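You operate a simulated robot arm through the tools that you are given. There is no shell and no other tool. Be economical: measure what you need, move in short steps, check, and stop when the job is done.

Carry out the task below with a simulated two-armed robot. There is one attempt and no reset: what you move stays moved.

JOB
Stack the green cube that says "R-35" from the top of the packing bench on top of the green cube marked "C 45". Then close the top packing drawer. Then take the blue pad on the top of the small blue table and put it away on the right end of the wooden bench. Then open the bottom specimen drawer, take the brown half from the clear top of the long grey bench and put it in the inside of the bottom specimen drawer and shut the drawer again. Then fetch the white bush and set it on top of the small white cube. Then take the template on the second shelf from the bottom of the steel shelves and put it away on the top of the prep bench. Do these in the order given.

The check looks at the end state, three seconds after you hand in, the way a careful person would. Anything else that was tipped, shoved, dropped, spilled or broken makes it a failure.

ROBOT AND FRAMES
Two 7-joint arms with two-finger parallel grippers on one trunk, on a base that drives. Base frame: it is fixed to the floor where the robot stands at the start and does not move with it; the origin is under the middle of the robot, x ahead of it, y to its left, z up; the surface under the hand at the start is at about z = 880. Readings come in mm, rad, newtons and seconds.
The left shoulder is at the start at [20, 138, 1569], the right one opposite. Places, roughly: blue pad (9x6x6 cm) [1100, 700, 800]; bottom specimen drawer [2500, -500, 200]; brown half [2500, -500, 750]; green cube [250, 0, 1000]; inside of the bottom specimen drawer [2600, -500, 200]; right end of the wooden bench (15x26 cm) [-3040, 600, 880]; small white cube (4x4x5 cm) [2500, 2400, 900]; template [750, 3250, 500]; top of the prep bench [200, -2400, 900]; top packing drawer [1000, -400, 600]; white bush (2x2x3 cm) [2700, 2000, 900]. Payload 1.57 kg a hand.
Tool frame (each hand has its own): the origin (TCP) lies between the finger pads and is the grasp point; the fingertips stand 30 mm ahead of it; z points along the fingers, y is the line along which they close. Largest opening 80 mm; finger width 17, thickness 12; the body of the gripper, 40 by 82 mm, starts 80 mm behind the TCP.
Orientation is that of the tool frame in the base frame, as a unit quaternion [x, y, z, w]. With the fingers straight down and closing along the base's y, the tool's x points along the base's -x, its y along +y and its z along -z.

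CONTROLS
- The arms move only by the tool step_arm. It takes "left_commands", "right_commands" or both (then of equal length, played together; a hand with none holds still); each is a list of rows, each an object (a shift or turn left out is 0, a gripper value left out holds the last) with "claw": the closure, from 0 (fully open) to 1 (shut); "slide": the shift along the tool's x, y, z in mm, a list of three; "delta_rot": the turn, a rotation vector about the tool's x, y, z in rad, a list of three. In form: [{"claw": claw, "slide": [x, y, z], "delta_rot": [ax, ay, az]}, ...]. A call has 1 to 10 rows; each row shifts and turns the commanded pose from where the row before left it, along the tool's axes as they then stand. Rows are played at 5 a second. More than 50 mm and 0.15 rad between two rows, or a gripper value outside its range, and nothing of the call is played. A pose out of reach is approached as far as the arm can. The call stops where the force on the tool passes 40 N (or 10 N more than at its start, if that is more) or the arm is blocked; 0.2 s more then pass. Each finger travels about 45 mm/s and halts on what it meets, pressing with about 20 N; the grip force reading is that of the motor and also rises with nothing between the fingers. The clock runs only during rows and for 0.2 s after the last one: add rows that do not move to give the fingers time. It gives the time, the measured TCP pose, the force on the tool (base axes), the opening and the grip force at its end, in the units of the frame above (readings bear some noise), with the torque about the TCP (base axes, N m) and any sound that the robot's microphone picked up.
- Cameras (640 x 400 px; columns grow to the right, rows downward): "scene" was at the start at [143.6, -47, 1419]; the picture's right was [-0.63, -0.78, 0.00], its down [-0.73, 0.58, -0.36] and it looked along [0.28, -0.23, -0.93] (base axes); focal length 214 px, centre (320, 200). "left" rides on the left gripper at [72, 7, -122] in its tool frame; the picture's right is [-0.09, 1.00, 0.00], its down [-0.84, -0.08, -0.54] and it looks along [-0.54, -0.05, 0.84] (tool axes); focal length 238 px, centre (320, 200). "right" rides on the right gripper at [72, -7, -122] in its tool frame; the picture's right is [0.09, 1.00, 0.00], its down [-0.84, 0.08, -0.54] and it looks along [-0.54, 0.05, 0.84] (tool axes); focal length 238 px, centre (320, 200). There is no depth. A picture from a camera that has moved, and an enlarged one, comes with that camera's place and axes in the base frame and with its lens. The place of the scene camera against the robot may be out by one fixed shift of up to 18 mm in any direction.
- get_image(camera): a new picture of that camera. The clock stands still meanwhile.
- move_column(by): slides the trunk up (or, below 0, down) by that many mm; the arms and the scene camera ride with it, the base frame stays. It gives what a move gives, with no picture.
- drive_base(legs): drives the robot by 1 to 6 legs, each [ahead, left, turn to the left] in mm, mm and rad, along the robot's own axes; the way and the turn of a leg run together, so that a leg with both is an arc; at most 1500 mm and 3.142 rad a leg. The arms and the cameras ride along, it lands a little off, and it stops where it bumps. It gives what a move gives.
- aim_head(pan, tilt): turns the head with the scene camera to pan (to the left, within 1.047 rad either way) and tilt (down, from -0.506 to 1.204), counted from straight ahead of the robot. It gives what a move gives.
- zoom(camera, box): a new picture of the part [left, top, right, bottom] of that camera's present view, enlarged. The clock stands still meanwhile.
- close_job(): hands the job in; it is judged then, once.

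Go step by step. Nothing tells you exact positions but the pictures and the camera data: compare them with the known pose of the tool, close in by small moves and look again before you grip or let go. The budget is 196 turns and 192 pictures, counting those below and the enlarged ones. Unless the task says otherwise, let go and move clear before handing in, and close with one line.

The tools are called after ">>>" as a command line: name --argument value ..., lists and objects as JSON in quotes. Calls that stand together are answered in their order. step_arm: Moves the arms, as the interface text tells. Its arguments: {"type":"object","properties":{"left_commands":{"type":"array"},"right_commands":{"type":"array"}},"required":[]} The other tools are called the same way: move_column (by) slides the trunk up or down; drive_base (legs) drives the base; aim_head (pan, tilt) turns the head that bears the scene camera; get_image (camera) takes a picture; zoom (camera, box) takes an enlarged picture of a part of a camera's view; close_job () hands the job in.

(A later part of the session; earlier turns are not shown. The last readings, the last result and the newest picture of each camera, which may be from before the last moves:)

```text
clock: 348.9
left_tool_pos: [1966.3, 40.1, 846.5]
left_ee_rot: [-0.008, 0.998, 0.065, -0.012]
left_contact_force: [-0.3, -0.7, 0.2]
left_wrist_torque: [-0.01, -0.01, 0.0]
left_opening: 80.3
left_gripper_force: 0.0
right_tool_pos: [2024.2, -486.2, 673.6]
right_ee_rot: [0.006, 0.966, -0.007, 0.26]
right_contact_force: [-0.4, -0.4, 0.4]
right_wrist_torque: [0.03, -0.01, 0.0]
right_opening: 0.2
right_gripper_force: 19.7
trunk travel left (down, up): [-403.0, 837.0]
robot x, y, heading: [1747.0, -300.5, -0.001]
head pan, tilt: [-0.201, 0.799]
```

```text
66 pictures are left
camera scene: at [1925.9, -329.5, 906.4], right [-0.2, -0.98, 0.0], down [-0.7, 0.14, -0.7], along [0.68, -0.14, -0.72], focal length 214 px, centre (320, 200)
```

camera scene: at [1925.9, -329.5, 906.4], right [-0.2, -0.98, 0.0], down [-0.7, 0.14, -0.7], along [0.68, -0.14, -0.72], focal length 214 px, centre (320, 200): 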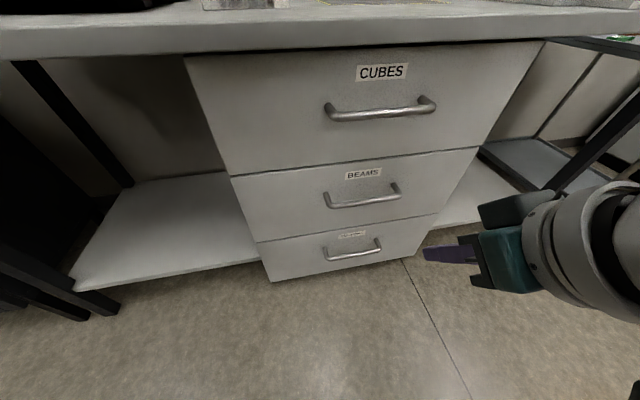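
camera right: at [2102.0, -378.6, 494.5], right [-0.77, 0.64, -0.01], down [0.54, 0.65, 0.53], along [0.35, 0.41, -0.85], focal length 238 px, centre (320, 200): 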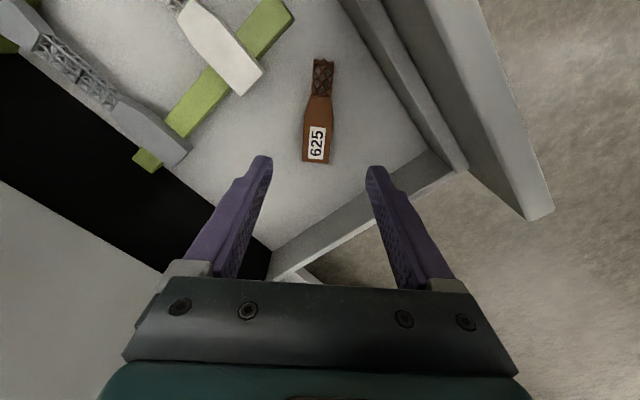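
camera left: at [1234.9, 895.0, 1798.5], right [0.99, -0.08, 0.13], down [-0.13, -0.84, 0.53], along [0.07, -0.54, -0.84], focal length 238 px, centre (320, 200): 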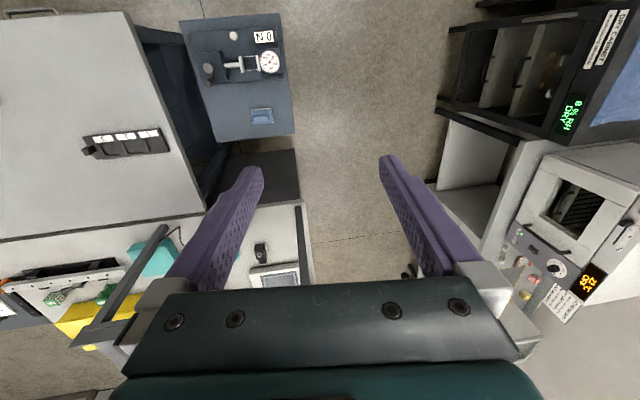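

All three specimen drawers are shut. Next is the white bush near (2700,2000). I'll level the hand, raise fully, and drive along x≈1500 to y≈1900.

>>> step_arm --right_commands '[{"delta_rot": [0, 0.14, 0], "claw": 0.5}, {"delta_rot": [0, 0.14, 0], "claw": 0}, {"delta_rot": [0, 0.14, 0]}, {"delta_rot": [0, 0.1, 0]}, {"slide": [0, 0, -30]}, {}]'

>>> move_column --by 400

>>> move_column --by 400

>>> drive_base --legs '[[-200, 0, 0], [0, 1100, 0], [0, 1100, 0]]'

>>> aim_head --pan 0.2 --tilt 0.6

>>> get_image --camera "scene"

```text
clock: 350.3
left_tool_pos: [1967.1, 41.1, 846.1]
left_ee_rot: [-0.007, 0.998, 0.065, -0.011]
left_contact_force: [0.2, 0.0, 0.1]
left_wrist_torque: [-0.02, 0.0, 0.0]
left_opening: 79.9
left_gripper_force: 0.1
right_tool_pos: [2024.3, -484.5, 702.6]
right_ee_rot: [0.009, 1.0, -0.006, 0.002]
right_contact_force: [0.1, -0.4, 0.4]
right_wrist_torque: [0.01, 0.0, -0.01]
right_opening: 79.8
right_gripper_force: 0.1
trunk travel left (down, up): [-403.0, 837.0]
robot x, y, heading: [1749.3, -300.6, 0.001]
head pan, tilt: [-0.201, 0.799]
```

```text
clock: 354.2
left_tool_pos: [1967.3, 40.4, 1246.6]
left_ee_rot: [-0.008, 0.998, 0.065, -0.011]
left_contact_force: [0.3, -0.2, 0.1]
left_wrist_torque: [-0.01, 0.0, 0.01]
left_opening: 79.9
left_gripper_force: 0.1
right_tool_pos: [2023.3, -484.6, 1102.8]
right_ee_rot: [0.008, 1.0, -0.006, 0.003]
right_contact_force: [0.1, -0.3, -0.3]
right_wrist_torque: [-0.01, 0.0, -0.05]
right_opening: 80.3
right_gripper_force: 0.0
trunk travel left (down, up): [-803.0, 437.0]
robot x, y, heading: [1743.9, -300.8, 0.004]
head pan, tilt: [-0.201, 0.799]
```

```text
clock: 358.0
left_tool_pos: [1967.6, 41.1, 1646.2]
left_ee_rot: [-0.008, 0.998, 0.065, -0.011]
left_contact_force: [-0.6, 0.6, -0.4]
left_wrist_torque: [0.02, 0.0, 0.02]
left_opening: 79.9
left_gripper_force: 0.0
right_tool_pos: [2025.1, -485.5, 1502.5]
right_ee_rot: [0.008, 1.0, -0.005, 0.003]
right_contact_force: [-1.1, 0.2, 0.1]
right_wrist_torque: [-0.01, 0.01, -0.01]
right_opening: 80.0
right_gripper_force: 0.2
trunk travel left (down, up): [-1203.0, 37.0]
robot x, y, heading: [1747.0, -301.2, 0.007]
head pan, tilt: [-0.201, 0.799]
```

```text
clock: 370.1
left_tool_pos: [1764.4, 2242.1, 1645.6]
left_ee_rot: [-0.006, 0.998, 0.066, -0.011]
left_contact_force: [0.5, 0.7, 1.0]
left_wrist_torque: [0.0, -0.02, -0.01]
left_opening: 79.8
left_gripper_force: 0.0
right_tool_pos: [1821.9, 1715.8, 1502.6]
right_ee_rot: [0.009, 1.0, -0.005, 0.003]
right_contact_force: [-0.8, -0.8, 0.0]
right_wrist_torque: [0.0, -0.06, -0.01]
right_opening: 80.1
right_gripper_force: 0.0
trunk travel left (down, up): [-1203.0, 37.0]
robot x, y, heading: [1546.3, 1902.0, 0.001]
head pan, tilt: [-0.201, 0.799]
```

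```text
clock: 370.9
left_tool_pos: [1763.9, 2242.3, 1645.1]
left_ee_rot: [-0.006, 0.998, 0.066, -0.011]
left_contact_force: [-0.3, 0.7, -0.2]
left_wrist_torque: [-0.01, -0.02, 0.03]
left_opening: 80.1
left_gripper_force: 0.1
right_tool_pos: [1819.9, 1715.7, 1502.0]
right_ee_rot: [0.009, 1.0, -0.006, 0.003]
right_contact_force: [0.2, 0.4, -0.1]
right_wrist_torque: [-0.01, 0.01, 0.03]
right_opening: 80.0
right_gripper_force: 0.0
trunk travel left (down, up): [-1203.0, 37.0]
robot x, y, heading: [1544.1, 1902.0, 0.001]
head pan, tilt: [0.201, 0.6]
```

```text
65 pictures are left
camera scene: at [1730.4, 1905.6, 1723.2], right [0.2, -0.98, 0.0], down [-0.55, -0.11, -0.82], along [0.81, 0.16, -0.57], focal length 214 px, centre (320, 200)
```

scene: 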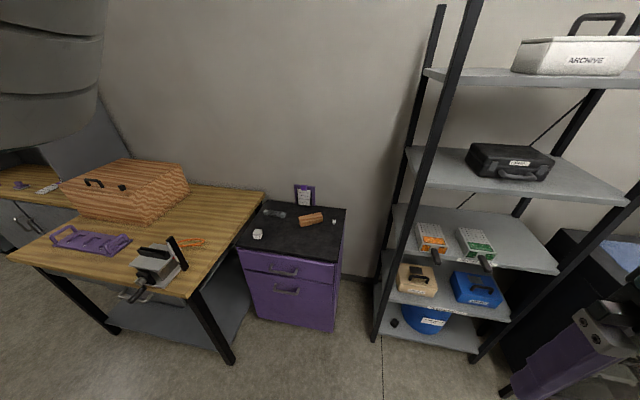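

>>> zoom --camera "scene" --box '[230, 175, 360, 256]'

```text
4.92 times, centred on (295, 216) of scene
camera zoom: at [1730.4, 1905.6, 1723.2], right [0.2, -0.98, 0.0], down [-0.55, -0.11, -0.82], along [0.81, 0.16, -0.57], focal length 1056 px, centre (443, 124)
```

zoom: 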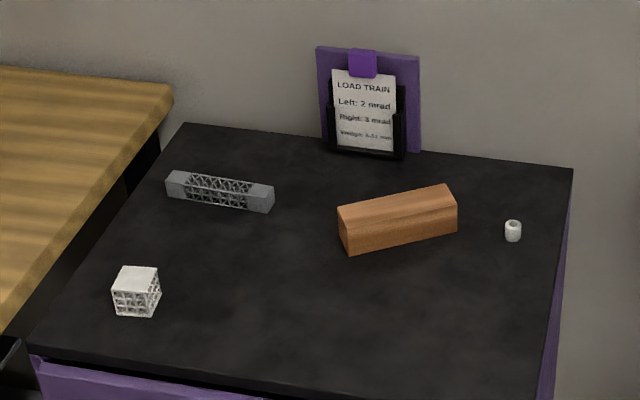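

The white bush is at about (2685,2010) and the white cube at about (2505,2403), both on the purple cabinet. I'll drive so the right hand is above the bush and lower partway.

>>> drive_base --legs '[[803, 305, 0]]'

>>> move_column --by -400

>>> get_image --camera "right"

```text
clock: 375.5
left_tool_pos: [2570.8, 2547.0, 1647.0]
left_ee_rot: [-0.006, 0.998, 0.065, -0.011]
left_contact_force: [0.3, -0.1, -0.2]
left_wrist_torque: [-0.03, -0.01, 0.0]
left_opening: 80.2
left_gripper_force: 0.1
right_tool_pos: [2627.6, 2020.5, 1501.8]
right_ee_rot: [0.011, 1.0, -0.006, 0.002]
right_contact_force: [-0.8, -0.3, 0.2]
right_wrist_torque: [0.03, 0.02, -0.01]
right_opening: 80.3
right_gripper_force: 0.1
trunk travel left (down, up): [-1203.0, 37.0]
robot x, y, heading: [2350.9, 2207.0, -0.002]
head pan, tilt: [0.201, 0.6]
```

```text
clock: 379.3
left_tool_pos: [2570.3, 2547.0, 1246.0]
left_ee_rot: [-0.007, 0.998, 0.066, -0.011]
left_contact_force: [0.5, 0.3, 0.6]
left_wrist_torque: [-0.02, -0.04, -0.04]
left_opening: 79.6
left_gripper_force: 0.1
right_tool_pos: [2627.1, 2020.4, 1103.2]
right_ee_rot: [0.011, 1.0, -0.005, 0.002]
right_contact_force: [-0.4, -0.1, 0.6]
right_wrist_torque: [-0.01, 0.02, 0.0]
right_opening: 80.0
right_gripper_force: 0.0
trunk travel left (down, up): [-803.0, 437.0]
robot x, y, heading: [2350.7, 2207.3, 0.002]
head pan, tilt: [0.201, 0.6]
```

```text
63 pictures are left
camera right: at [2554.6, 2018.1, 1224.9], right [-0.07, 1.0, -0.01], down [0.84, 0.07, 0.55], along [0.55, 0.03, -0.84], focal length 238 px, centre (320, 200)
```

right: 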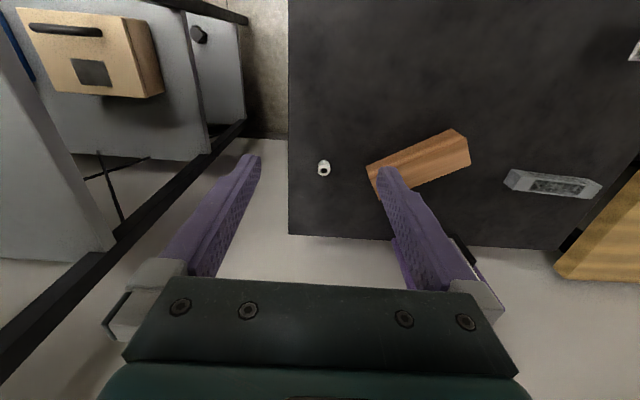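

The bush shows at about (2705,2029). I'll partly close the gripper, move over it, and lower the trunk by 100.

>>> step_arm --right_commands '[{"slide": [-40, 4, 0], "claw": 0.45}, {"slide": [-38, 4, 0], "delta_rot": [-0.01, 0.004, -0.02]}, {}]'

>>> move_column --by -110

>>> get_image --camera "right"

```text
clock: 380.1
left_tool_pos: [2571.7, 2547.3, 1246.2]
left_ee_rot: [-0.006, 0.998, 0.065, -0.011]
left_contact_force: [-0.7, 0.1, 0.2]
left_wrist_torque: [0.0, 0.0, 0.04]
left_opening: 80.0
left_gripper_force: 0.1
right_tool_pos: [2705.6, 2027.1, 1102.6]
right_ee_rot: [0.0, 1.0, -0.001, 0.0]
right_contact_force: [-0.6, -0.3, 0.2]
right_wrist_torque: [-0.03, 0.02, -0.03]
right_opening: 44.0
right_gripper_force: 0.0
trunk travel left (down, up): [-803.0, 437.0]
robot x, y, heading: [2349.0, 2203.8, 0.001]
head pan, tilt: [0.201, 0.6]
```

```text
clock: 381.6
left_tool_pos: [2570.7, 2547.5, 1135.8]
left_ee_rot: [-0.007, 0.998, 0.065, -0.011]
left_contact_force: [0.2, -0.6, 0.6]
left_wrist_torque: [-0.01, 0.03, 0.01]
left_opening: 80.0
left_gripper_force: 0.0
right_tool_pos: [2706.5, 2026.8, 993.0]
right_ee_rot: [0.001, 1.0, -0.001, 0.0]
right_contact_force: [-0.1, 0.2, -0.1]
right_wrist_torque: [0.04, 0.01, 0.03]
right_opening: 44.1
right_gripper_force: 0.1
trunk travel left (down, up): [-693.0, 547.0]
robot x, y, heading: [2348.6, 2205.6, 0.0]
head pan, tilt: [0.201, 0.6]
```

```text
62 pictures are left
camera right: at [2634.1, 2021.3, 1115.6], right [-0.09, 1.0, 0.0], down [0.84, 0.08, 0.54], along [0.54, 0.05, -0.84], focal length 238 px, centre (320, 200)
```

right: 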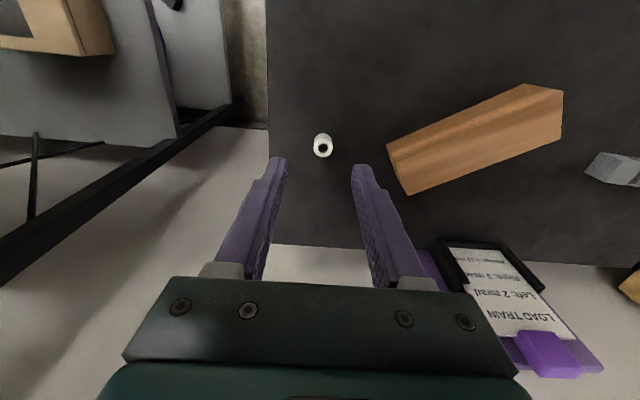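

>>> step_arm --right_commands '[{"slide": [-11, 4, 20]}, {"slide": [0, 0, 30]}, {}]'

>>> get_image --camera "right"

```text
clock: 382.4
left_tool_pos: [2571.6, 2546.2, 1135.4]
left_ee_rot: [-0.006, 0.998, 0.065, -0.011]
left_contact_force: [-0.2, 1.2, 0.0]
left_wrist_torque: [0.01, -0.03, 0.01]
left_opening: 79.7
left_gripper_force: 0.1
right_tool_pos: [2717.5, 2029.6, 942.7]
right_ee_rot: [0.0, 1.0, -0.001, 0.0]
right_contact_force: [0.2, -0.3, 0.0]
right_wrist_torque: [0.03, 0.0, 0.02]
right_opening: 44.1
right_gripper_force: 0.1
trunk travel left (down, up): [-693.0, 547.0]
robot x, y, heading: [2345.1, 2205.3, 0.001]
head pan, tilt: [0.201, 0.6]
```

```text
61 pictures are left
camera right: at [2645.3, 2025.2, 1064.8], right [-0.09, 1.0, 0.0], down [0.84, 0.08, 0.54], along [0.54, 0.05, -0.84], focal length 238 px, centre (320, 200)
```

right: 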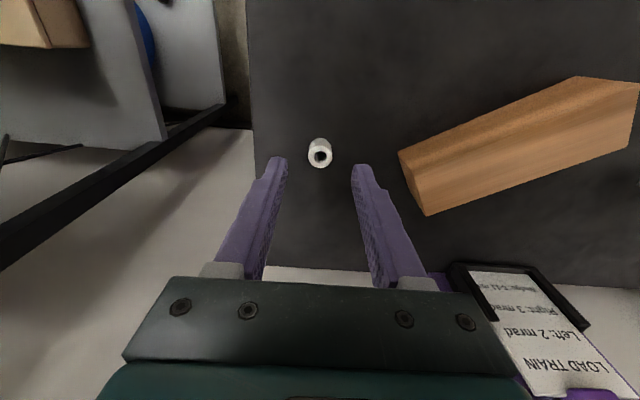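

Bush top at about (2718,2032), z≈887. I'll descend to TCP z≈894.

>>> step_arm --right_commands '[{"slide": [0, 2, 25]}, {"slide": [0, 0, 15]}, {"slide": [0, 0, 8]}, {}]'

>>> get_image --camera "right"

```text
clock: 383.4
left_tool_pos: [2570.1, 2547.5, 1135.6]
left_ee_rot: [-0.006, 0.998, 0.066, -0.011]
left_contact_force: [0.5, 0.2, 0.7]
left_wrist_torque: [0.01, 0.02, 0.01]
left_opening: 80.0
left_gripper_force: 0.0
right_tool_pos: [2716.7, 2032.6, 894.2]
right_ee_rot: [0.001, 1.0, -0.001, 0.001]
right_contact_force: [0.0, 0.2, 0.6]
right_wrist_torque: [0.01, -0.03, -0.01]
right_opening: 44.1
right_gripper_force: 0.0
trunk travel left (down, up): [-693.0, 547.0]
robot x, y, heading: [2347.1, 2202.7, -0.001]
head pan, tilt: [0.201, 0.6]
```

```text
60 pictures are left
camera right: at [2645.2, 2026.8, 1017.0], right [-0.09, 1.0, 0.0], down [0.84, 0.08, 0.54], along [0.54, 0.05, -0.84], focal length 238 px, centre (320, 200)
```

right: 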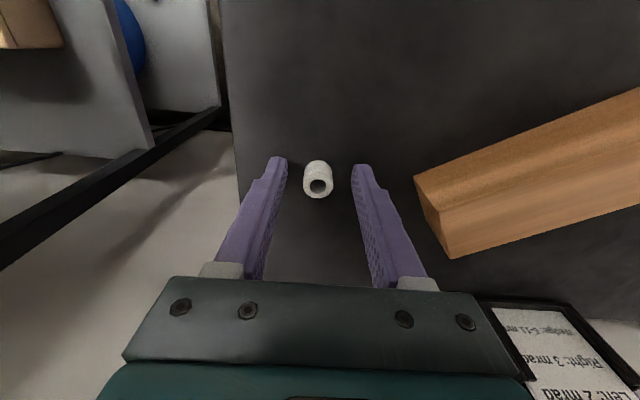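

>>> step_arm --right_commands '[{"slide": [0, -1, 3]}, {"claw": 0.6}, {"claw": 0.75}, {"claw": 1}, {}, {}]'

>>> move_column --by 120

>>> get_image --camera "right"

```text
clock: 384.8
left_tool_pos: [2570.8, 2546.8, 1135.9]
left_ee_rot: [-0.007, 0.998, 0.066, -0.011]
left_contact_force: [-0.1, 0.3, -0.7]
left_wrist_torque: [0.01, 0.0, -0.06]
left_opening: 79.8
left_gripper_force: 0.1
right_tool_pos: [2716.8, 2031.5, 892.1]
right_ee_rot: [0.0, 1.0, -0.001, 0.001]
right_contact_force: [1.2, -0.2, -0.1]
right_wrist_torque: [-0.02, -0.01, -0.01]
right_opening: 17.8
right_gripper_force: 19.8
trunk travel left (down, up): [-693.0, 547.0]
robot x, y, heading: [2349.5, 2203.6, 0.004]
head pan, tilt: [0.201, 0.6]
```

```text
clock: 386.3
left_tool_pos: [2572.0, 2546.9, 1255.8]
left_ee_rot: [-0.006, 0.998, 0.066, -0.012]
left_contact_force: [0.3, -0.3, 0.4]
left_wrist_torque: [-0.02, 0.03, 0.02]
left_opening: 80.3
left_gripper_force: 0.0
right_tool_pos: [2717.8, 2032.3, 1010.9]
right_ee_rot: [0.001, 1.0, -0.001, 0.001]
right_contact_force: [0.6, 0.3, -0.1]
right_wrist_torque: [0.03, 0.02, 0.0]
right_opening: 18.2
right_gripper_force: 20.1
trunk travel left (down, up): [-813.0, 427.0]
robot x, y, heading: [2351.1, 2205.6, -0.004]
head pan, tilt: [0.201, 0.6]
```

```text
59 pictures are left
camera right: at [2645.3, 2025.8, 1134.5], right [-0.09, 1.0, 0.0], down [0.84, 0.08, 0.54], along [0.54, 0.05, -0.84], focal length 238 px, centre (320, 200)
```

right: 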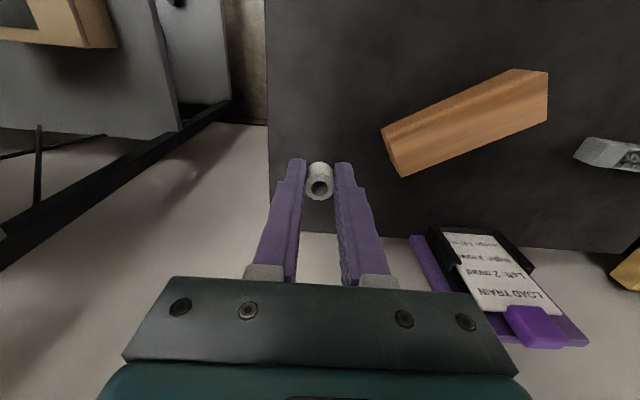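

The bush is held at 18 mm. I'll carry it toward the white cube at about (2537,2428).

>>> drive_base --legs '[[-181, 396, 0]]'

>>> get_image --camera "right"

```text
clock: 388.9
left_tool_pos: [2391.0, 2941.6, 1255.9]
left_ee_rot: [-0.007, 0.998, 0.065, -0.011]
left_contact_force: [1.2, 0.4, -0.1]
left_wrist_torque: [0.01, 0.03, 0.02]
left_opening: 80.0
left_gripper_force: 0.2
right_tool_pos: [2538.3, 2428.5, 1012.8]
right_ee_rot: [0.0, 1.0, -0.001, 0.001]
right_contact_force: [-0.4, 0.1, -0.3]
right_wrist_torque: [0.0, 0.02, -0.05]
right_opening: 18.0
right_gripper_force: 19.9
trunk travel left (down, up): [-813.0, 427.0]
robot x, y, heading: [2169.6, 2600.7, 0.004]
head pan, tilt: [0.201, 0.6]
```

```text
58 pictures are left
camera right: at [2466.0, 2421.5, 1134.6], right [-0.09, 1.0, 0.0], down [0.84, 0.08, 0.54], along [0.54, 0.05, -0.84], focal length 238 px, centre (320, 200)
```

right: 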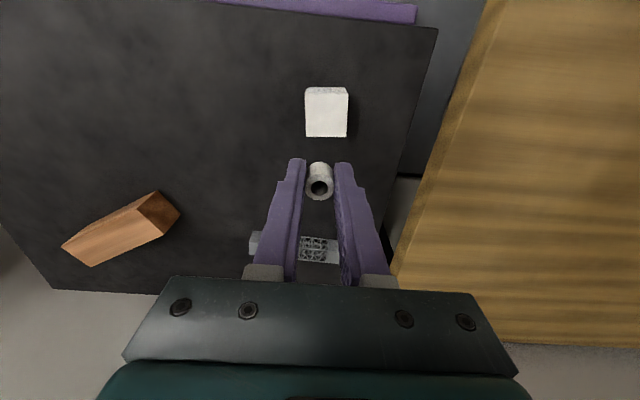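

>>> step_arm --right_commands '[{"slide": [19, 3, 0]}, {}]'

>>> move_column --by -50

>>> get_image --camera "right"

```text
clock: 389.5
left_tool_pos: [2391.0, 2942.8, 1255.5]
left_ee_rot: [-0.007, 0.998, 0.065, -0.011]
left_contact_force: [-0.4, -0.1, -0.3]
left_wrist_torque: [0.02, 0.0, -0.01]
left_opening: 79.9
left_gripper_force: 0.0
right_tool_pos: [2518.4, 2429.4, 1012.3]
right_ee_rot: [0.0, 1.0, -0.001, 0.0]
right_contact_force: [0.5, 0.6, -0.5]
right_wrist_torque: [-0.01, -0.03, -0.02]
right_opening: 17.9
right_gripper_force: 19.6
trunk travel left (down, up): [-813.0, 427.0]
robot x, y, heading: [2174.7, 2599.5, -0.003]
head pan, tilt: [0.201, 0.6]
```

```text
clock: 390.4
left_tool_pos: [2390.2, 2942.4, 1205.1]
left_ee_rot: [-0.008, 0.998, 0.065, -0.01]
left_contact_force: [0.2, 0.5, 0.7]
left_wrist_torque: [-0.03, 0.0, 0.01]
left_opening: 79.8
left_gripper_force: 0.0
right_tool_pos: [2519.5, 2429.6, 963.4]
right_ee_rot: [0.0, 1.0, -0.002, 0.001]
right_contact_force: [-1.1, 1.2, 0.2]
right_wrist_torque: [0.0, -0.02, 0.01]
right_opening: 18.0
right_gripper_force: 19.9
trunk travel left (down, up): [-763.0, 477.0]
robot x, y, heading: [2169.1, 2606.1, 0.002]
head pan, tilt: [0.201, 0.6]
```

```text
57 pictures are left
camera right: at [2446.6, 2424.3, 1084.9], right [-0.09, 1.0, 0.0], down [0.84, 0.08, 0.54], along [0.54, 0.05, -0.84], focal length 238 px, centre (320, 200)
```

right: 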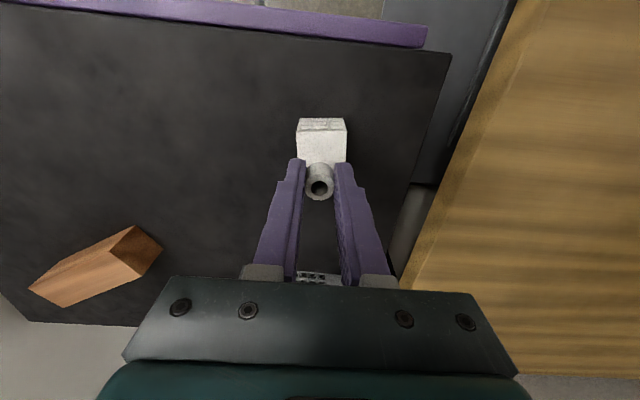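

Aligned with the cube (2519.5,2430). I'll ease down.

>>> step_arm --right_commands '[{"slide": [0, 1, 10]}, {"slide": [0, 0, 6]}, {"slide": [0, 0, 3]}, {}]'

>>> zoom --camera "right" --box '[250, 90, 390, 230]'

```text
clock: 391.4
left_tool_pos: [2390.5, 2942.2, 1207.0]
left_ee_rot: [-0.007, 0.998, 0.065, -0.012]
left_contact_force: [0.6, -0.5, 0.1]
left_wrist_torque: [0.01, -0.02, 0.0]
left_opening: 80.0
left_gripper_force: 0.1
right_tool_pos: [2519.0, 2431.2, 943.9]
right_ee_rot: [-0.001, 1.0, -0.001, 0.001]
right_contact_force: [0.2, 0.3, -0.1]
right_wrist_torque: [0.02, -0.02, -0.03]
right_opening: 17.9
right_gripper_force: 19.5
trunk travel left (down, up): [-763.0, 477.0]
robot x, y, heading: [2169.6, 2602.0, -0.001]
head pan, tilt: [0.201, 0.6]
```

```text
2.86 times, centred on (320, 160) of right
camera zoom: at [2446.7, 2425.8, 1066.0], right [-0.09, 1.0, 0.0], down [0.84, 0.08, 0.54], along [0.54, 0.05, -0.84], focal length 681 px, centre (320, 314)
```

zoom: 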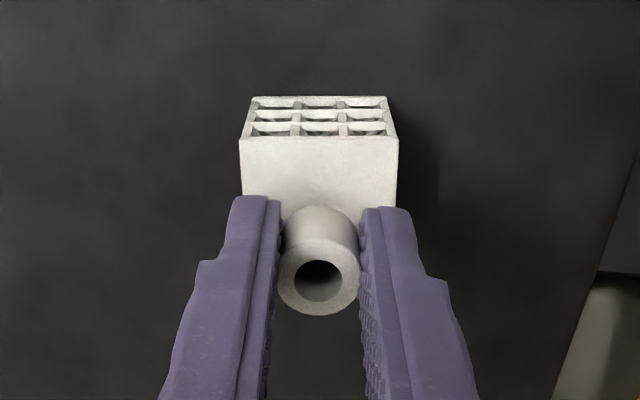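

>>> step_arm --right_commands '[{"slide": [0, 0, 2]}, {"slide": [0, 0, 2]}, {}]'

>>> step_arm --right_commands '[{"slide": [0, 0, 1.5]}, {}]'

```text
clock: 392.2
left_tool_pos: [2391.2, 2942.8, 1205.1]
left_ee_rot: [-0.008, 0.998, 0.066, -0.01]
left_contact_force: [0.3, 0.1, -0.3]
left_wrist_torque: [-0.01, -0.01, -0.02]
left_opening: 79.9
left_gripper_force: 0.0
right_tool_pos: [2518.9, 2430.4, 940.0]
right_ee_rot: [0.0, 1.0, -0.001, 0.001]
right_contact_force: [0.4, -0.8, 0.0]
right_wrist_torque: [0.03, 0.0, 0.0]
right_opening: 17.9
right_gripper_force: 19.9
trunk travel left (down, up): [-763.0, 477.0]
robot x, y, heading: [2169.3, 2603.4, 0.0]
head pan, tilt: [0.201, 0.6]
```

```text
clock: 392.8
left_tool_pos: [2390.0, 2941.9, 1205.3]
left_ee_rot: [-0.006, 0.998, 0.066, -0.011]
left_contact_force: [0.3, 0.0, 0.0]
left_wrist_torque: [-0.03, 0.02, 0.02]
left_opening: 79.8
left_gripper_force: 0.1
right_tool_pos: [2518.0, 2431.3, 938.6]
right_ee_rot: [0.0, 1.0, -0.001, 0.0]
right_contact_force: [-0.5, 0.3, -0.2]
right_wrist_torque: [0.03, -0.01, 0.02]
right_opening: 17.9
right_gripper_force: 20.3
trunk travel left (down, up): [-763.0, 477.0]
robot x, y, heading: [2169.8, 2600.6, 0.001]
head pan, tilt: [0.201, 0.6]
```

>>> step_arm --right_commands '[{"slide": [0, 0, 1.5]}, {"slide": [0, 0, 1.5]}, {}]'

>>> zoom --camera "right" --box '[250, 90, 390, 230]'

```text
clock: 393.6
left_tool_pos: [2390.9, 2941.8, 1206.9]
left_ee_rot: [-0.007, 0.998, 0.065, -0.011]
left_contact_force: [0.3, -0.4, 0.5]
left_wrist_torque: [0.06, 0.01, -0.01]
left_opening: 80.1
left_gripper_force: 0.1
right_tool_pos: [2518.1, 2432.2, 935.3]
right_ee_rot: [0.0, 1.0, -0.001, 0.002]
right_contact_force: [0.4, 0.4, 0.0]
right_wrist_torque: [-0.02, -0.02, 0.0]
right_opening: 18.0
right_gripper_force: 20.3
trunk travel left (down, up): [-763.0, 477.0]
robot x, y, heading: [2169.5, 2602.8, 0.004]
head pan, tilt: [0.201, 0.6]
```

```text
2.86 times, centred on (320, 160) of right
camera zoom: at [2446.6, 2425.5, 1057.5], right [-0.09, 1.0, 0.0], down [0.84, 0.08, 0.54], along [0.54, 0.05, -0.84], focal length 681 px, centre (320, 314)
```

zoom: 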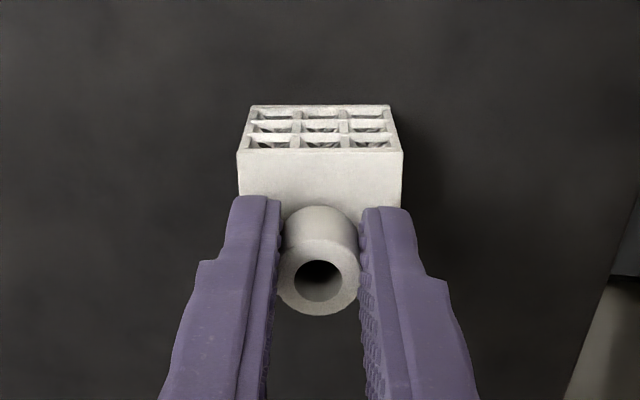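

>>> step_arm --right_commands '[{"slide": [0, 0, 1.5]}, {"slide": [0, 0, 1.5]}, {}]'

>>> step_arm --right_commands '[{"slide": [0, 0, 1]}, {"slide": [0, 0, 1]}, {}]'

```text
clock: 394.4
left_tool_pos: [2390.2, 2941.3, 1205.1]
left_ee_rot: [-0.007, 0.998, 0.065, -0.011]
left_contact_force: [-0.2, 0.1, 1.1]
left_wrist_torque: [0.03, 0.01, -0.02]
left_opening: 79.8
left_gripper_force: 0.1
right_tool_pos: [2518.4, 2430.8, 931.5]
right_ee_rot: [0.0, 1.0, 0.0, 0.001]
right_contact_force: [0.2, 0.5, 0.1]
right_wrist_torque: [0.02, -0.01, 0.01]
right_opening: 17.7
right_gripper_force: 19.8
trunk travel left (down, up): [-763.0, 477.0]
robot x, y, heading: [2170.0, 2604.4, 0.002]
head pan, tilt: [0.201, 0.6]
```

```text
clock: 395.2
left_tool_pos: [2391.2, 2941.3, 1207.1]
left_ee_rot: [-0.007, 0.998, 0.065, -0.011]
left_contact_force: [0.1, 1.1, 0.6]
left_wrist_torque: [-0.01, 0.03, -0.01]
left_opening: 80.0
left_gripper_force: 0.0
right_tool_pos: [2520.0, 2429.9, 930.7]
right_ee_rot: [0.0, 1.0, -0.002, 0.002]
right_contact_force: [-2.8, 1.3, 15.4]
right_wrist_torque: [-0.03, -0.04, 0.01]
right_opening: 18.1
right_gripper_force: 20.2
trunk travel left (down, up): [-763.0, 477.0]
robot x, y, heading: [2170.9, 2601.2, 0.002]
head pan, tilt: [0.201, 0.6]
```

Contact at 15 N. I'll release gently and raise straight up.

>>> step_arm --right_commands '[{"slide": [0, 0, -0.5], "claw": 0.7}, {"claw": 0.55}, {"claw": 0.45}, {}, {}, {"slide": [0, 0, -20]}, {"slide": [0, 0, -40]}, {"slide": [0, 0, -40]}, {}]'

>>> get_image --camera "right"

```text
clock: 397.2
left_tool_pos: [2391.0, 2943.1, 1206.0]
left_ee_rot: [-0.007, 0.998, 0.065, -0.011]
left_contact_force: [-0.3, 0.5, -0.6]
left_wrist_torque: [0.04, 0.0, -0.02]
left_opening: 80.3
left_gripper_force: 0.1
right_tool_pos: [2518.2, 2431.2, 1030.6]
right_ee_rot: [0.0, 1.0, -0.001, 0.001]
right_contact_force: [0.6, -0.1, -0.3]
right_wrist_torque: [-0.01, -0.01, -0.02]
right_opening: 43.8
right_gripper_force: 0.1
trunk travel left (down, up): [-763.0, 477.0]
robot x, y, heading: [2169.2, 2599.2, -0.0]
head pan, tilt: [0.201, 0.6]
```

```text
54 pictures are left
camera right: at [2446.7, 2425.4, 1153.1], right [-0.09, 1.0, 0.0], down [0.84, 0.08, 0.54], along [0.54, 0.05, -0.84], focal length 238 px, centre (320, 200)
```

right: 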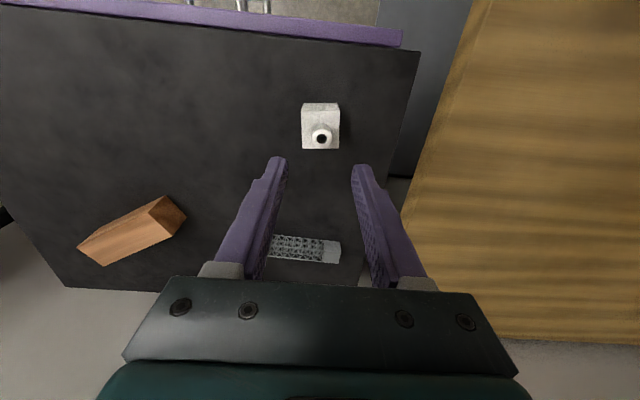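

The bush stands on the cube. Next is the template on the steel shelves near (750,3250). I'll raise, back off, and turn to look.

>>> move_column --by 400

>>> drive_base --legs '[[-500, 0, 0], [0, 0, 2.9]]'

>>> aim_head --pan 0 --tilt 0.6

>>> get_image --camera "scene"

```text
clock: 401.1
left_tool_pos: [2390.3, 2942.9, 1606.0]
left_ee_rot: [-0.007, 0.998, 0.066, -0.011]
left_contact_force: [0.0, 0.6, 0.0]
left_wrist_torque: [0.0, 0.0, 0.0]
left_opening: 79.9
left_gripper_force: 0.0
right_tool_pos: [2519.7, 2429.9, 1429.7]
right_ee_rot: [0.0, 1.0, 0.0, 0.0]
right_contact_force: [0.3, 0.5, 0.0]
right_wrist_torque: [-0.02, -0.01, 0.0]
right_opening: 43.5
right_gripper_force: 0.0
trunk travel left (down, up): [-1163.0, 77.0]
robot x, y, heading: [2171.1, 2599.6, 0.004]
head pan, tilt: [0.201, 0.6]
```

```text
clock: 410.8
left_tool_pos: [1363.7, 2328.6, 1607.2]
left_ee_rot: [0.99, -0.128, 0.002, 0.066]
left_contact_force: [0.1, -0.3, 0.2]
left_wrist_torque: [0.01, 0.04, -0.02]
left_opening: 79.9
left_gripper_force: 0.0
right_tool_pos: [1376.1, 2857.1, 1429.6]
right_ee_rot: [0.991, -0.133, -0.001, -0.001]
right_contact_force: [-0.1, -0.7, 0.2]
right_wrist_torque: [-0.01, -0.03, 0.01]
right_opening: 44.3
right_gripper_force: 0.0
trunk travel left (down, up): [-1163.0, 77.0]
robot x, y, heading: [1667.3, 2601.6, 2.876]
head pan, tilt: [0.201, 0.6]
```

```text
clock: 411.5
left_tool_pos: [1363.2, 2329.5, 1606.1]
left_ee_rot: [0.99, -0.128, 0.002, 0.067]
left_contact_force: [0.5, 0.7, 0.1]
left_wrist_torque: [0.02, 0.0, -0.02]
left_opening: 80.0
left_gripper_force: 0.1
right_tool_pos: [1376.6, 2855.7, 1429.7]
right_ee_rot: [0.991, -0.134, 0.0, -0.002]
right_contact_force: [0.7, -0.2, -0.8]
right_wrist_torque: [0.02, 0.02, -0.02]
right_opening: 43.8
right_gripper_force: 0.1
trunk travel left (down, up): [-1163.0, 77.0]
robot x, y, heading: [1666.7, 2598.7, 2.87]
head pan, tilt: [0.0, 0.6]
```

```text
53 pictures are left
camera scene: at [1485.6, 2638.3, 1683.3], right [0.26, 0.96, 0.0], down [0.54, -0.15, -0.83], along [-0.8, 0.22, -0.56], focal length 214 px, centre (320, 200)
```

scene: 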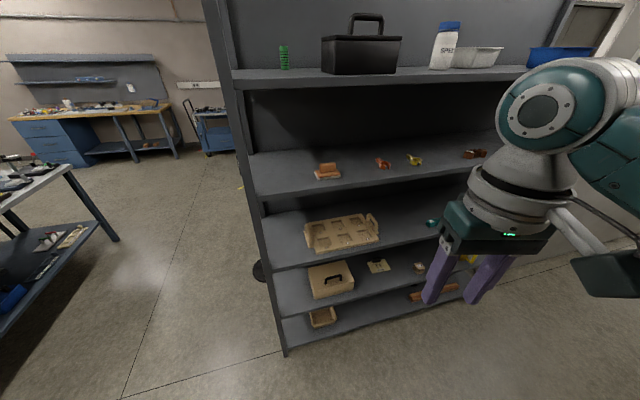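

The steel shelves are open toward +x. I'll zoom on the second shelf from the bottom.

>>> zoom --camera "scene" --box '[260, 200, 500, 350]'

```text
2.67 times, centred on (380, 275) of scene
camera zoom: at [1485.6, 2638.3, 1683.3], right [0.26, 0.96, 0.0], down [0.54, -0.15, -0.83], along [-0.8, 0.22, -0.56], focal length 572 px, centre (160, 0)
```

zoom: 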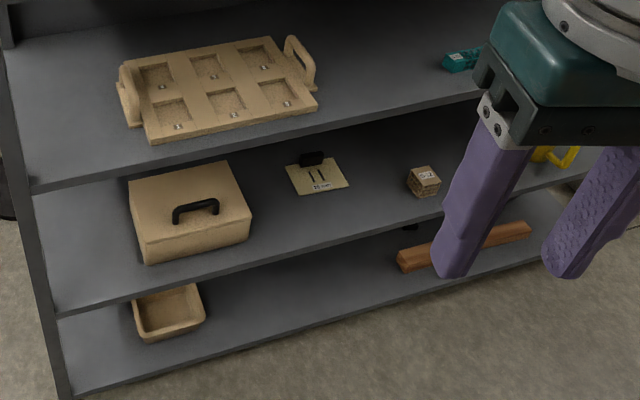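

The template is a flat square plate with a dark knob at about (690,3262,505); the shelf gap runs from z≈507 to 880. I'll face it squarely, lower at a stand-off, and tilt the hand forward to view it.

>>> drive_base --legs '[[0, 0, 0.27], [260, -465, 0]]'

>>> move_column --by -400

>>> move_column --by -400

>>> step_arm --right_commands '[{"delta_rot": [0, -0.14, 0], "claw": 0}, {"delta_rot": [0, -0.14, 0]}, {"delta_rot": [0, -0.14, 0]}, {"delta_rot": [0, -0.14, 0]}, {"delta_rot": [0, -0.14, 0]}, {}]'

>>> get_image --camera "right"

>>> aim_head --pan -0.5 --tilt 0.6

>>> get_image --camera "scene"

```text
clock: 415.5
left_tool_pos: [1186.9, 2722.7, 1606.1]
left_ee_rot: [0.998, 0.009, 0.011, 0.066]
left_contact_force: [-0.8, -0.2, -1.1]
left_wrist_torque: [0.0, 0.04, -0.03]
left_opening: 80.2
left_gripper_force: 0.1
right_tool_pos: [1058.1, 3233.2, 1429.8]
right_ee_rot: [1.0, 0.001, -0.001, -0.001]
right_contact_force: [0.0, 0.6, 0.2]
right_wrist_torque: [-0.02, 0.01, -0.01]
right_opening: 44.2
right_gripper_force: 0.1
trunk travel left (down, up): [-1163.0, 77.0]
robot x, y, heading: [1408.5, 3066.7, -3.138]
head pan, tilt: [0.0, 0.6]
```

```text
clock: 419.3
left_tool_pos: [1186.8, 2722.6, 1205.1]
left_ee_rot: [0.998, 0.007, 0.011, 0.066]
left_contact_force: [-0.3, 0.8, -0.1]
left_wrist_torque: [0.04, 0.0, -0.03]
left_opening: 79.8
left_gripper_force: 0.0
right_tool_pos: [1057.5, 3234.0, 1030.5]
right_ee_rot: [1.0, 0.001, -0.002, -0.001]
right_contact_force: [0.9, 0.1, -0.3]
right_wrist_torque: [0.03, 0.02, 0.0]
right_opening: 43.8
right_gripper_force: 0.1
trunk travel left (down, up): [-763.0, 477.0]
robot x, y, heading: [1407.9, 3066.5, -3.139]
head pan, tilt: [0.0, 0.6]
```

```text
clock: 423.1
left_tool_pos: [1187.6, 2723.0, 806.2]
left_ee_rot: [0.998, 0.007, 0.012, 0.066]
left_contact_force: [0.2, -0.1, 0.4]
left_wrist_torque: [0.02, 0.02, -0.02]
left_opening: 79.9
left_gripper_force: 0.1
right_tool_pos: [1057.6, 3232.8, 631.3]
right_ee_rot: [1.0, 0.001, -0.001, -0.001]
right_contact_force: [-0.1, 0.4, -0.2]
right_wrist_torque: [0.01, -0.02, 0.03]
right_opening: 44.0
right_gripper_force: 0.1
trunk travel left (down, up): [-363.0, 877.0]
robot x, y, heading: [1406.6, 3067.1, -3.134]
head pan, tilt: [0.0, 0.6]
```

```text
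clock: 424.5
left_tool_pos: [1187.4, 2723.2, 805.9]
left_ee_rot: [0.998, 0.008, 0.011, 0.066]
left_contact_force: [-0.8, 0.2, 0.1]
left_wrist_torque: [0.04, 0.01, 0.01]
left_opening: 80.2
left_gripper_force: 0.0
right_tool_pos: [1057.4, 3233.4, 631.2]
right_ee_rot: [0.939, 0.001, -0.344, 0.0]
right_contact_force: [-0.5, 0.8, 0.8]
right_wrist_torque: [0.02, -0.02, -0.01]
right_opening: 79.9
right_gripper_force: 0.0
trunk travel left (down, up): [-363.0, 877.0]
robot x, y, heading: [1406.9, 3065.7, -3.138]
head pan, tilt: [0.0, 0.6]
```

```text
51 pictures are left
camera right: at [1192.0, 3241.4, 677.8], right [0.07, -1.0, -0.06], down [-0.29, -0.08, 0.95], along [-0.96, -0.05, -0.29], focal length 238 px, centre (320, 200)
```

right: 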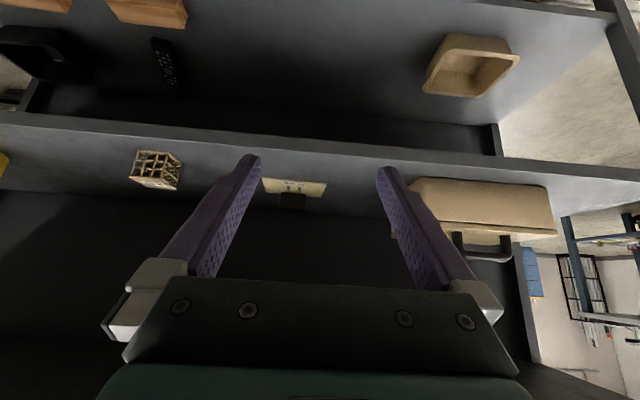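

```text
clock: 425.5
left_tool_pos: [1186.3, 2722.1, 806.0]
left_ee_rot: [0.998, 0.008, 0.01, 0.065]
left_contact_force: [-0.6, 0.8, 0.3]
left_wrist_torque: [-0.01, -0.01, 0.0]
left_opening: 79.8
left_gripper_force: 0.0
right_tool_pos: [1058.8, 3234.0, 630.8]
right_ee_rot: [0.939, 0.001, -0.344, 0.0]
right_contact_force: [-0.3, 0.6, 0.2]
right_wrist_torque: [-0.01, 0.02, 0.0]
right_opening: 79.9
right_gripper_force: 0.1
trunk travel left (down, up): [-363.0, 877.0]
robot x, y, heading: [1404.9, 3062.6, -3.139]
head pan, tilt: [-0.499, 0.6]
```

```text
50 pictures are left
camera scene: at [1229.8, 3094.7, 883.3], right [0.48, 0.88, 0.0], down [0.5, -0.27, -0.83], along [-0.73, 0.39, -0.56], focal length 214 px, centre (320, 200)
```

scene: 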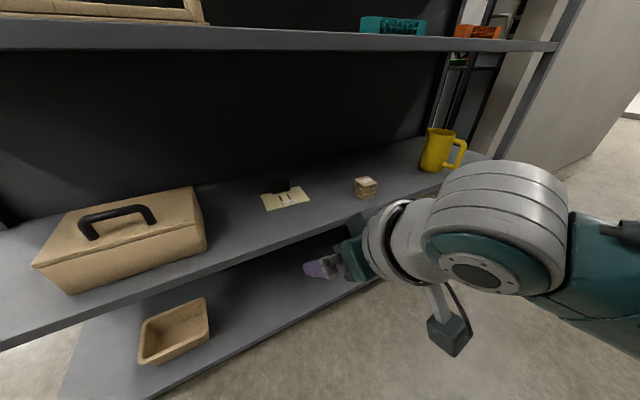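

>>> zoom --camera "scene" --box '[240, 165, 400, 225]'

>>> zoom --camera "right" --box '[240, 150, 360, 225]'

```text
4.00 times, centred on (320, 195) of scene
camera zoom: at [1229.8, 3094.7, 883.3], right [0.48, 0.88, 0.0], down [0.5, -0.27, -0.83], along [-0.73, 0.39, -0.56], focal length 858 px, centre (320, 220)
```

zoom: 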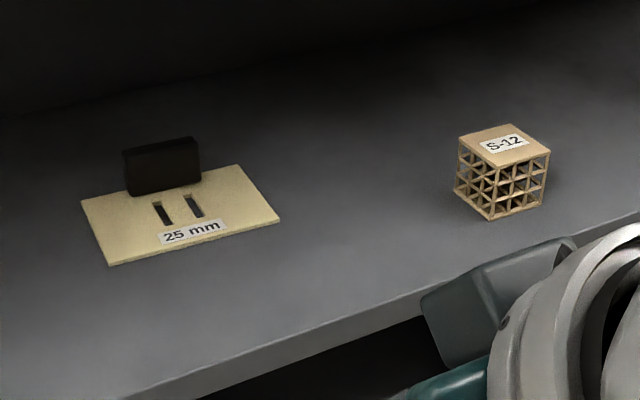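

```text
5.33 times, centred on (300, 188) of right
camera zoom: at [1192.3, 3241.3, 677.8], right [0.07, -1.0, -0.06], down [-0.29, -0.08, 0.95], along [-0.95, -0.05, -0.29], focal length 1271 px, centre (427, 267)
```

zoom: 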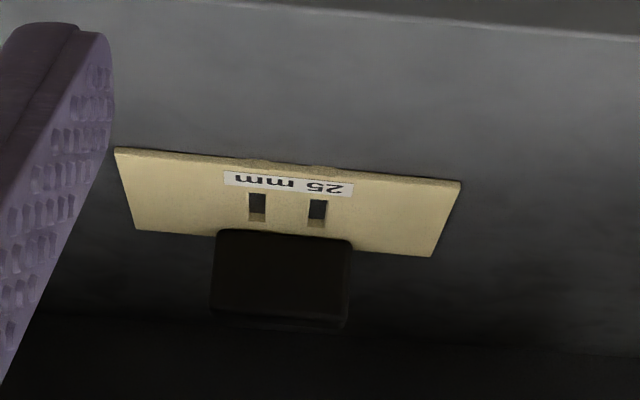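

The template's upright black tab, about 54 mm wide along y, can be gripped across y with the tilted hand. Estimated tab position is (688,3280,512–547). I'll drive in 225 and re-image.

>>> drive_base --legs '[[225, -25, 0]]'

>>> step_arm --right_commands '[{"slide": [0, -20, 25]}, {"slide": [10, 0, 10]}, {}]'

>>> get_image --camera "right"

```text
clock: 427.2
left_tool_pos: [961.8, 2747.2, 805.4]
left_ee_rot: [0.998, 0.007, 0.01, 0.065]
left_contact_force: [-0.6, -0.1, 0.2]
left_wrist_torque: [0.0, 0.01, -0.01]
left_opening: 80.0
left_gripper_force: 0.1
right_tool_pos: [835.1, 3258.8, 629.5]
right_ee_rot: [0.939, 0.0, -0.343, -0.001]
right_contact_force: [-0.2, -0.2, -0.1]
right_wrist_torque: [0.0, 0.01, -0.01]
right_opening: 80.2
right_gripper_force: 0.1
trunk travel left (down, up): [-363.0, 877.0]
robot x, y, heading: [1183.7, 3088.2, -3.138]
head pan, tilt: [-0.499, 0.6]
```

```text
clock: 428.0
left_tool_pos: [961.7, 2746.9, 805.6]
left_ee_rot: [0.998, 0.007, 0.011, 0.065]
left_contact_force: [0.0, 0.8, -0.4]
left_wrist_torque: [0.01, -0.02, 0.0]
left_opening: 80.1
left_gripper_force: 0.2
right_tool_pos: [819.0, 3279.1, 596.6]
right_ee_rot: [0.939, 0.001, -0.343, 0.0]
right_contact_force: [-0.2, 0.4, 0.9]
right_wrist_torque: [0.0, -0.02, 0.0]
right_opening: 80.1
right_gripper_force: 0.0
trunk travel left (down, up): [-363.0, 877.0]
robot x, y, heading: [1181.5, 3083.3, -3.144]
head pan, tilt: [-0.499, 0.6]
```

```text
47 pictures are left
camera right: at [953.2, 3286.5, 644.8], right [0.07, -1.0, -0.06], down [-0.29, -0.08, 0.95], along [-0.95, -0.05, -0.29], focal length 238 px, centre (320, 200)
```

right: 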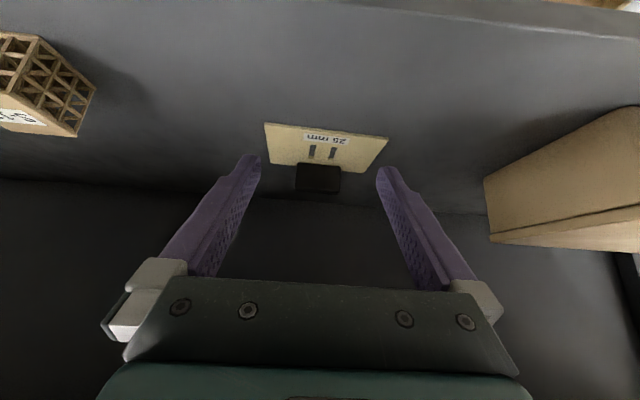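

Tab target is (672,3277,541). I'll lower the trunk by 40 and move in most of the way, then check.

>>> move_column --by -40

>>> step_arm --right_commands '[{"slide": [-26, 2, 27]}, {"slide": [-26, 0, 27]}, {"slide": [-20, 0, 20]}, {}]'

>>> get_image --camera "right"

```text
clock: 428.8
left_tool_pos: [962.2, 2747.3, 765.8]
left_ee_rot: [0.998, 0.007, 0.011, 0.066]
left_contact_force: [0.4, 0.1, -0.6]
left_wrist_torque: [-0.03, -0.02, -0.02]
left_opening: 80.3
left_gripper_force: 0.1
right_tool_pos: [820.2, 3278.4, 556.7]
right_ee_rot: [0.939, 0.001, -0.343, 0.0]
right_contact_force: [-0.3, -0.8, 0.2]
right_wrist_torque: [-0.01, -0.02, -0.01]
right_opening: 80.0
right_gripper_force: 0.0
trunk travel left (down, up): [-323.0, 917.0]
robot x, y, heading: [1185.9, 3088.2, -3.142]
head pan, tilt: [-0.499, 0.6]
```

```text
clock: 429.8
left_tool_pos: [962.5, 2746.7, 766.9]
left_ee_rot: [0.998, 0.008, 0.01, 0.065]
left_contact_force: [0.2, 0.4, -0.4]
left_wrist_torque: [0.04, 0.0, -0.01]
left_opening: 80.2
left_gripper_force: 0.0
right_tool_pos: [716.6, 3276.8, 546.6]
right_ee_rot: [0.939, 0.0, -0.344, -0.001]
right_contact_force: [-0.3, 1.0, -0.2]
right_wrist_torque: [0.01, 0.03, -0.01]
right_opening: 80.0
right_gripper_force: 0.1
trunk travel left (down, up): [-323.0, 917.0]
robot x, y, heading: [1181.2, 3087.2, -3.135]
head pan, tilt: [-0.499, 0.6]
```

```text
46 pictures are left
camera right: at [850.5, 3283.9, 594.9], right [0.07, -1.0, -0.06], down [-0.29, -0.08, 0.95], along [-0.95, -0.05, -0.29], focal length 238 px, centre (320, 200)
```

right: 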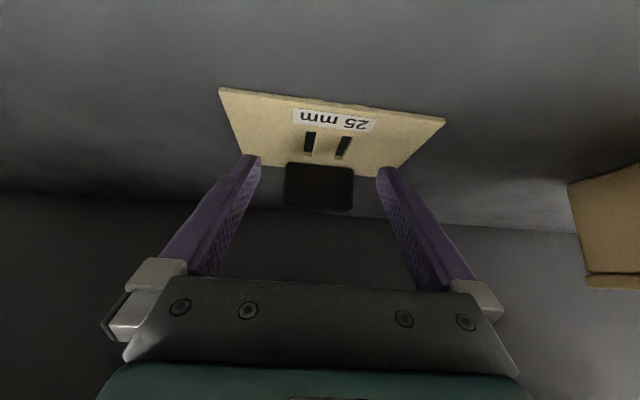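

Confirmed. Final approach 43 mm forward.

>>> step_arm --right_commands '[{"slide": [-16, 0, 15]}, {"slide": [-14, 0, 14]}, {}]'

>>> get_image --camera "right"

```text
clock: 430.6
left_tool_pos: [962.4, 2746.7, 765.3]
left_ee_rot: [0.998, 0.007, 0.012, 0.065]
left_contact_force: [-0.7, 0.0, 0.2]
left_wrist_torque: [-0.02, 0.02, 0.01]
left_opening: 79.8
left_gripper_force: 0.0
right_tool_pos: [675.6, 3276.2, 543.9]
right_ee_rot: [0.939, 0.001, -0.343, 0.0]
right_contact_force: [0.0, 0.0, -0.1]
right_wrist_torque: [0.0, 0.0, 0.0]
right_opening: 79.8
right_gripper_force: 0.1
trunk travel left (down, up): [-323.0, 917.0]
robot x, y, heading: [1183.7, 3090.3, -3.139]
head pan, tilt: [-0.499, 0.6]
```

```text
45 pictures are left
camera right: at [809.1, 3283.7, 592.2], right [0.07, -1.0, -0.06], down [-0.29, -0.08, 0.95], along [-0.95, -0.05, -0.29], focal length 238 px, centre (320, 200)
```

right: 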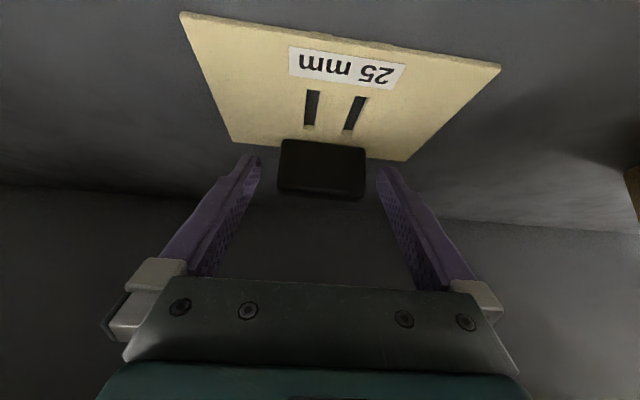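

>>> step_arm --right_commands '[{"slide": [-5, 0, 6]}, {}, {"claw": 0.2}, {"claw": 0.35}, {"claw": 1}, {}, {}]'

>>> get_image --camera "right"

```text
clock: 432.2
left_tool_pos: [962.6, 2746.6, 766.3]
left_ee_rot: [0.998, 0.007, 0.011, 0.065]
left_contact_force: [0.4, -0.2, -0.3]
left_wrist_torque: [-0.01, 0.0, -0.02]
left_opening: 79.7
left_gripper_force: 0.1
right_tool_pos: [667.7, 3278.1, 543.7]
right_ee_rot: [0.939, 0.001, -0.344, 0.0]
right_contact_force: [0.3, 0.2, 0.2]
right_wrist_torque: [0.02, -0.01, -0.01]
right_opening: 59.7
right_gripper_force: 19.8
trunk travel left (down, up): [-323.0, 917.0]
robot x, y, heading: [1184.5, 3089.9, -3.139]
head pan, tilt: [-0.499, 0.6]
```

```text
44 pictures are left
camera right: at [801.4, 3283.8, 590.7], right [0.07, -1.0, -0.06], down [-0.29, -0.08, 0.95], along [-0.95, -0.05, -0.29], focal length 238 px, centre (320, 200)
```

right: 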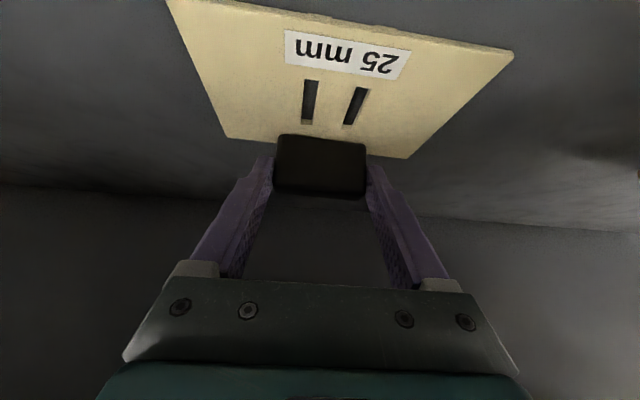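

The tab is gripped at 60 mm. I'll lift 30 and back out 300.

>>> move_column --by 35

>>> get_image --camera "right"

```text
clock: 433.0
left_tool_pos: [962.4, 2746.1, 800.6]
left_ee_rot: [0.998, 0.007, 0.011, 0.066]
left_contact_force: [-0.3, 0.5, 0.8]
left_wrist_torque: [-0.01, -0.01, -0.01]
left_opening: 80.0
left_gripper_force: 0.1
right_tool_pos: [668.4, 3277.1, 577.9]
right_ee_rot: [0.939, 0.001, -0.343, 0.0]
right_contact_force: [-0.2, -0.3, 0.3]
right_wrist_torque: [0.02, -0.03, -0.01]
right_opening: 59.7
right_gripper_force: 20.2
trunk travel left (down, up): [-358.0, 882.0]
robot x, y, heading: [1182.0, 3088.6, -3.137]
head pan, tilt: [-0.499, 0.6]
```

```text
43 pictures are left
camera right: at [801.6, 3283.8, 625.7], right [0.07, -1.0, -0.06], down [-0.29, -0.08, 0.95], along [-0.95, -0.05, -0.29], focal length 238 px, centre (320, 200)
```

right: 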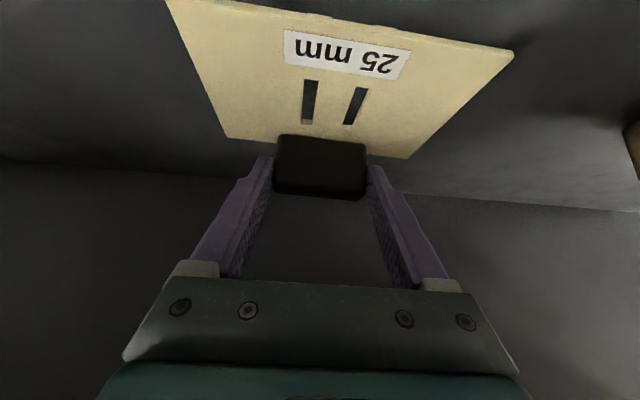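

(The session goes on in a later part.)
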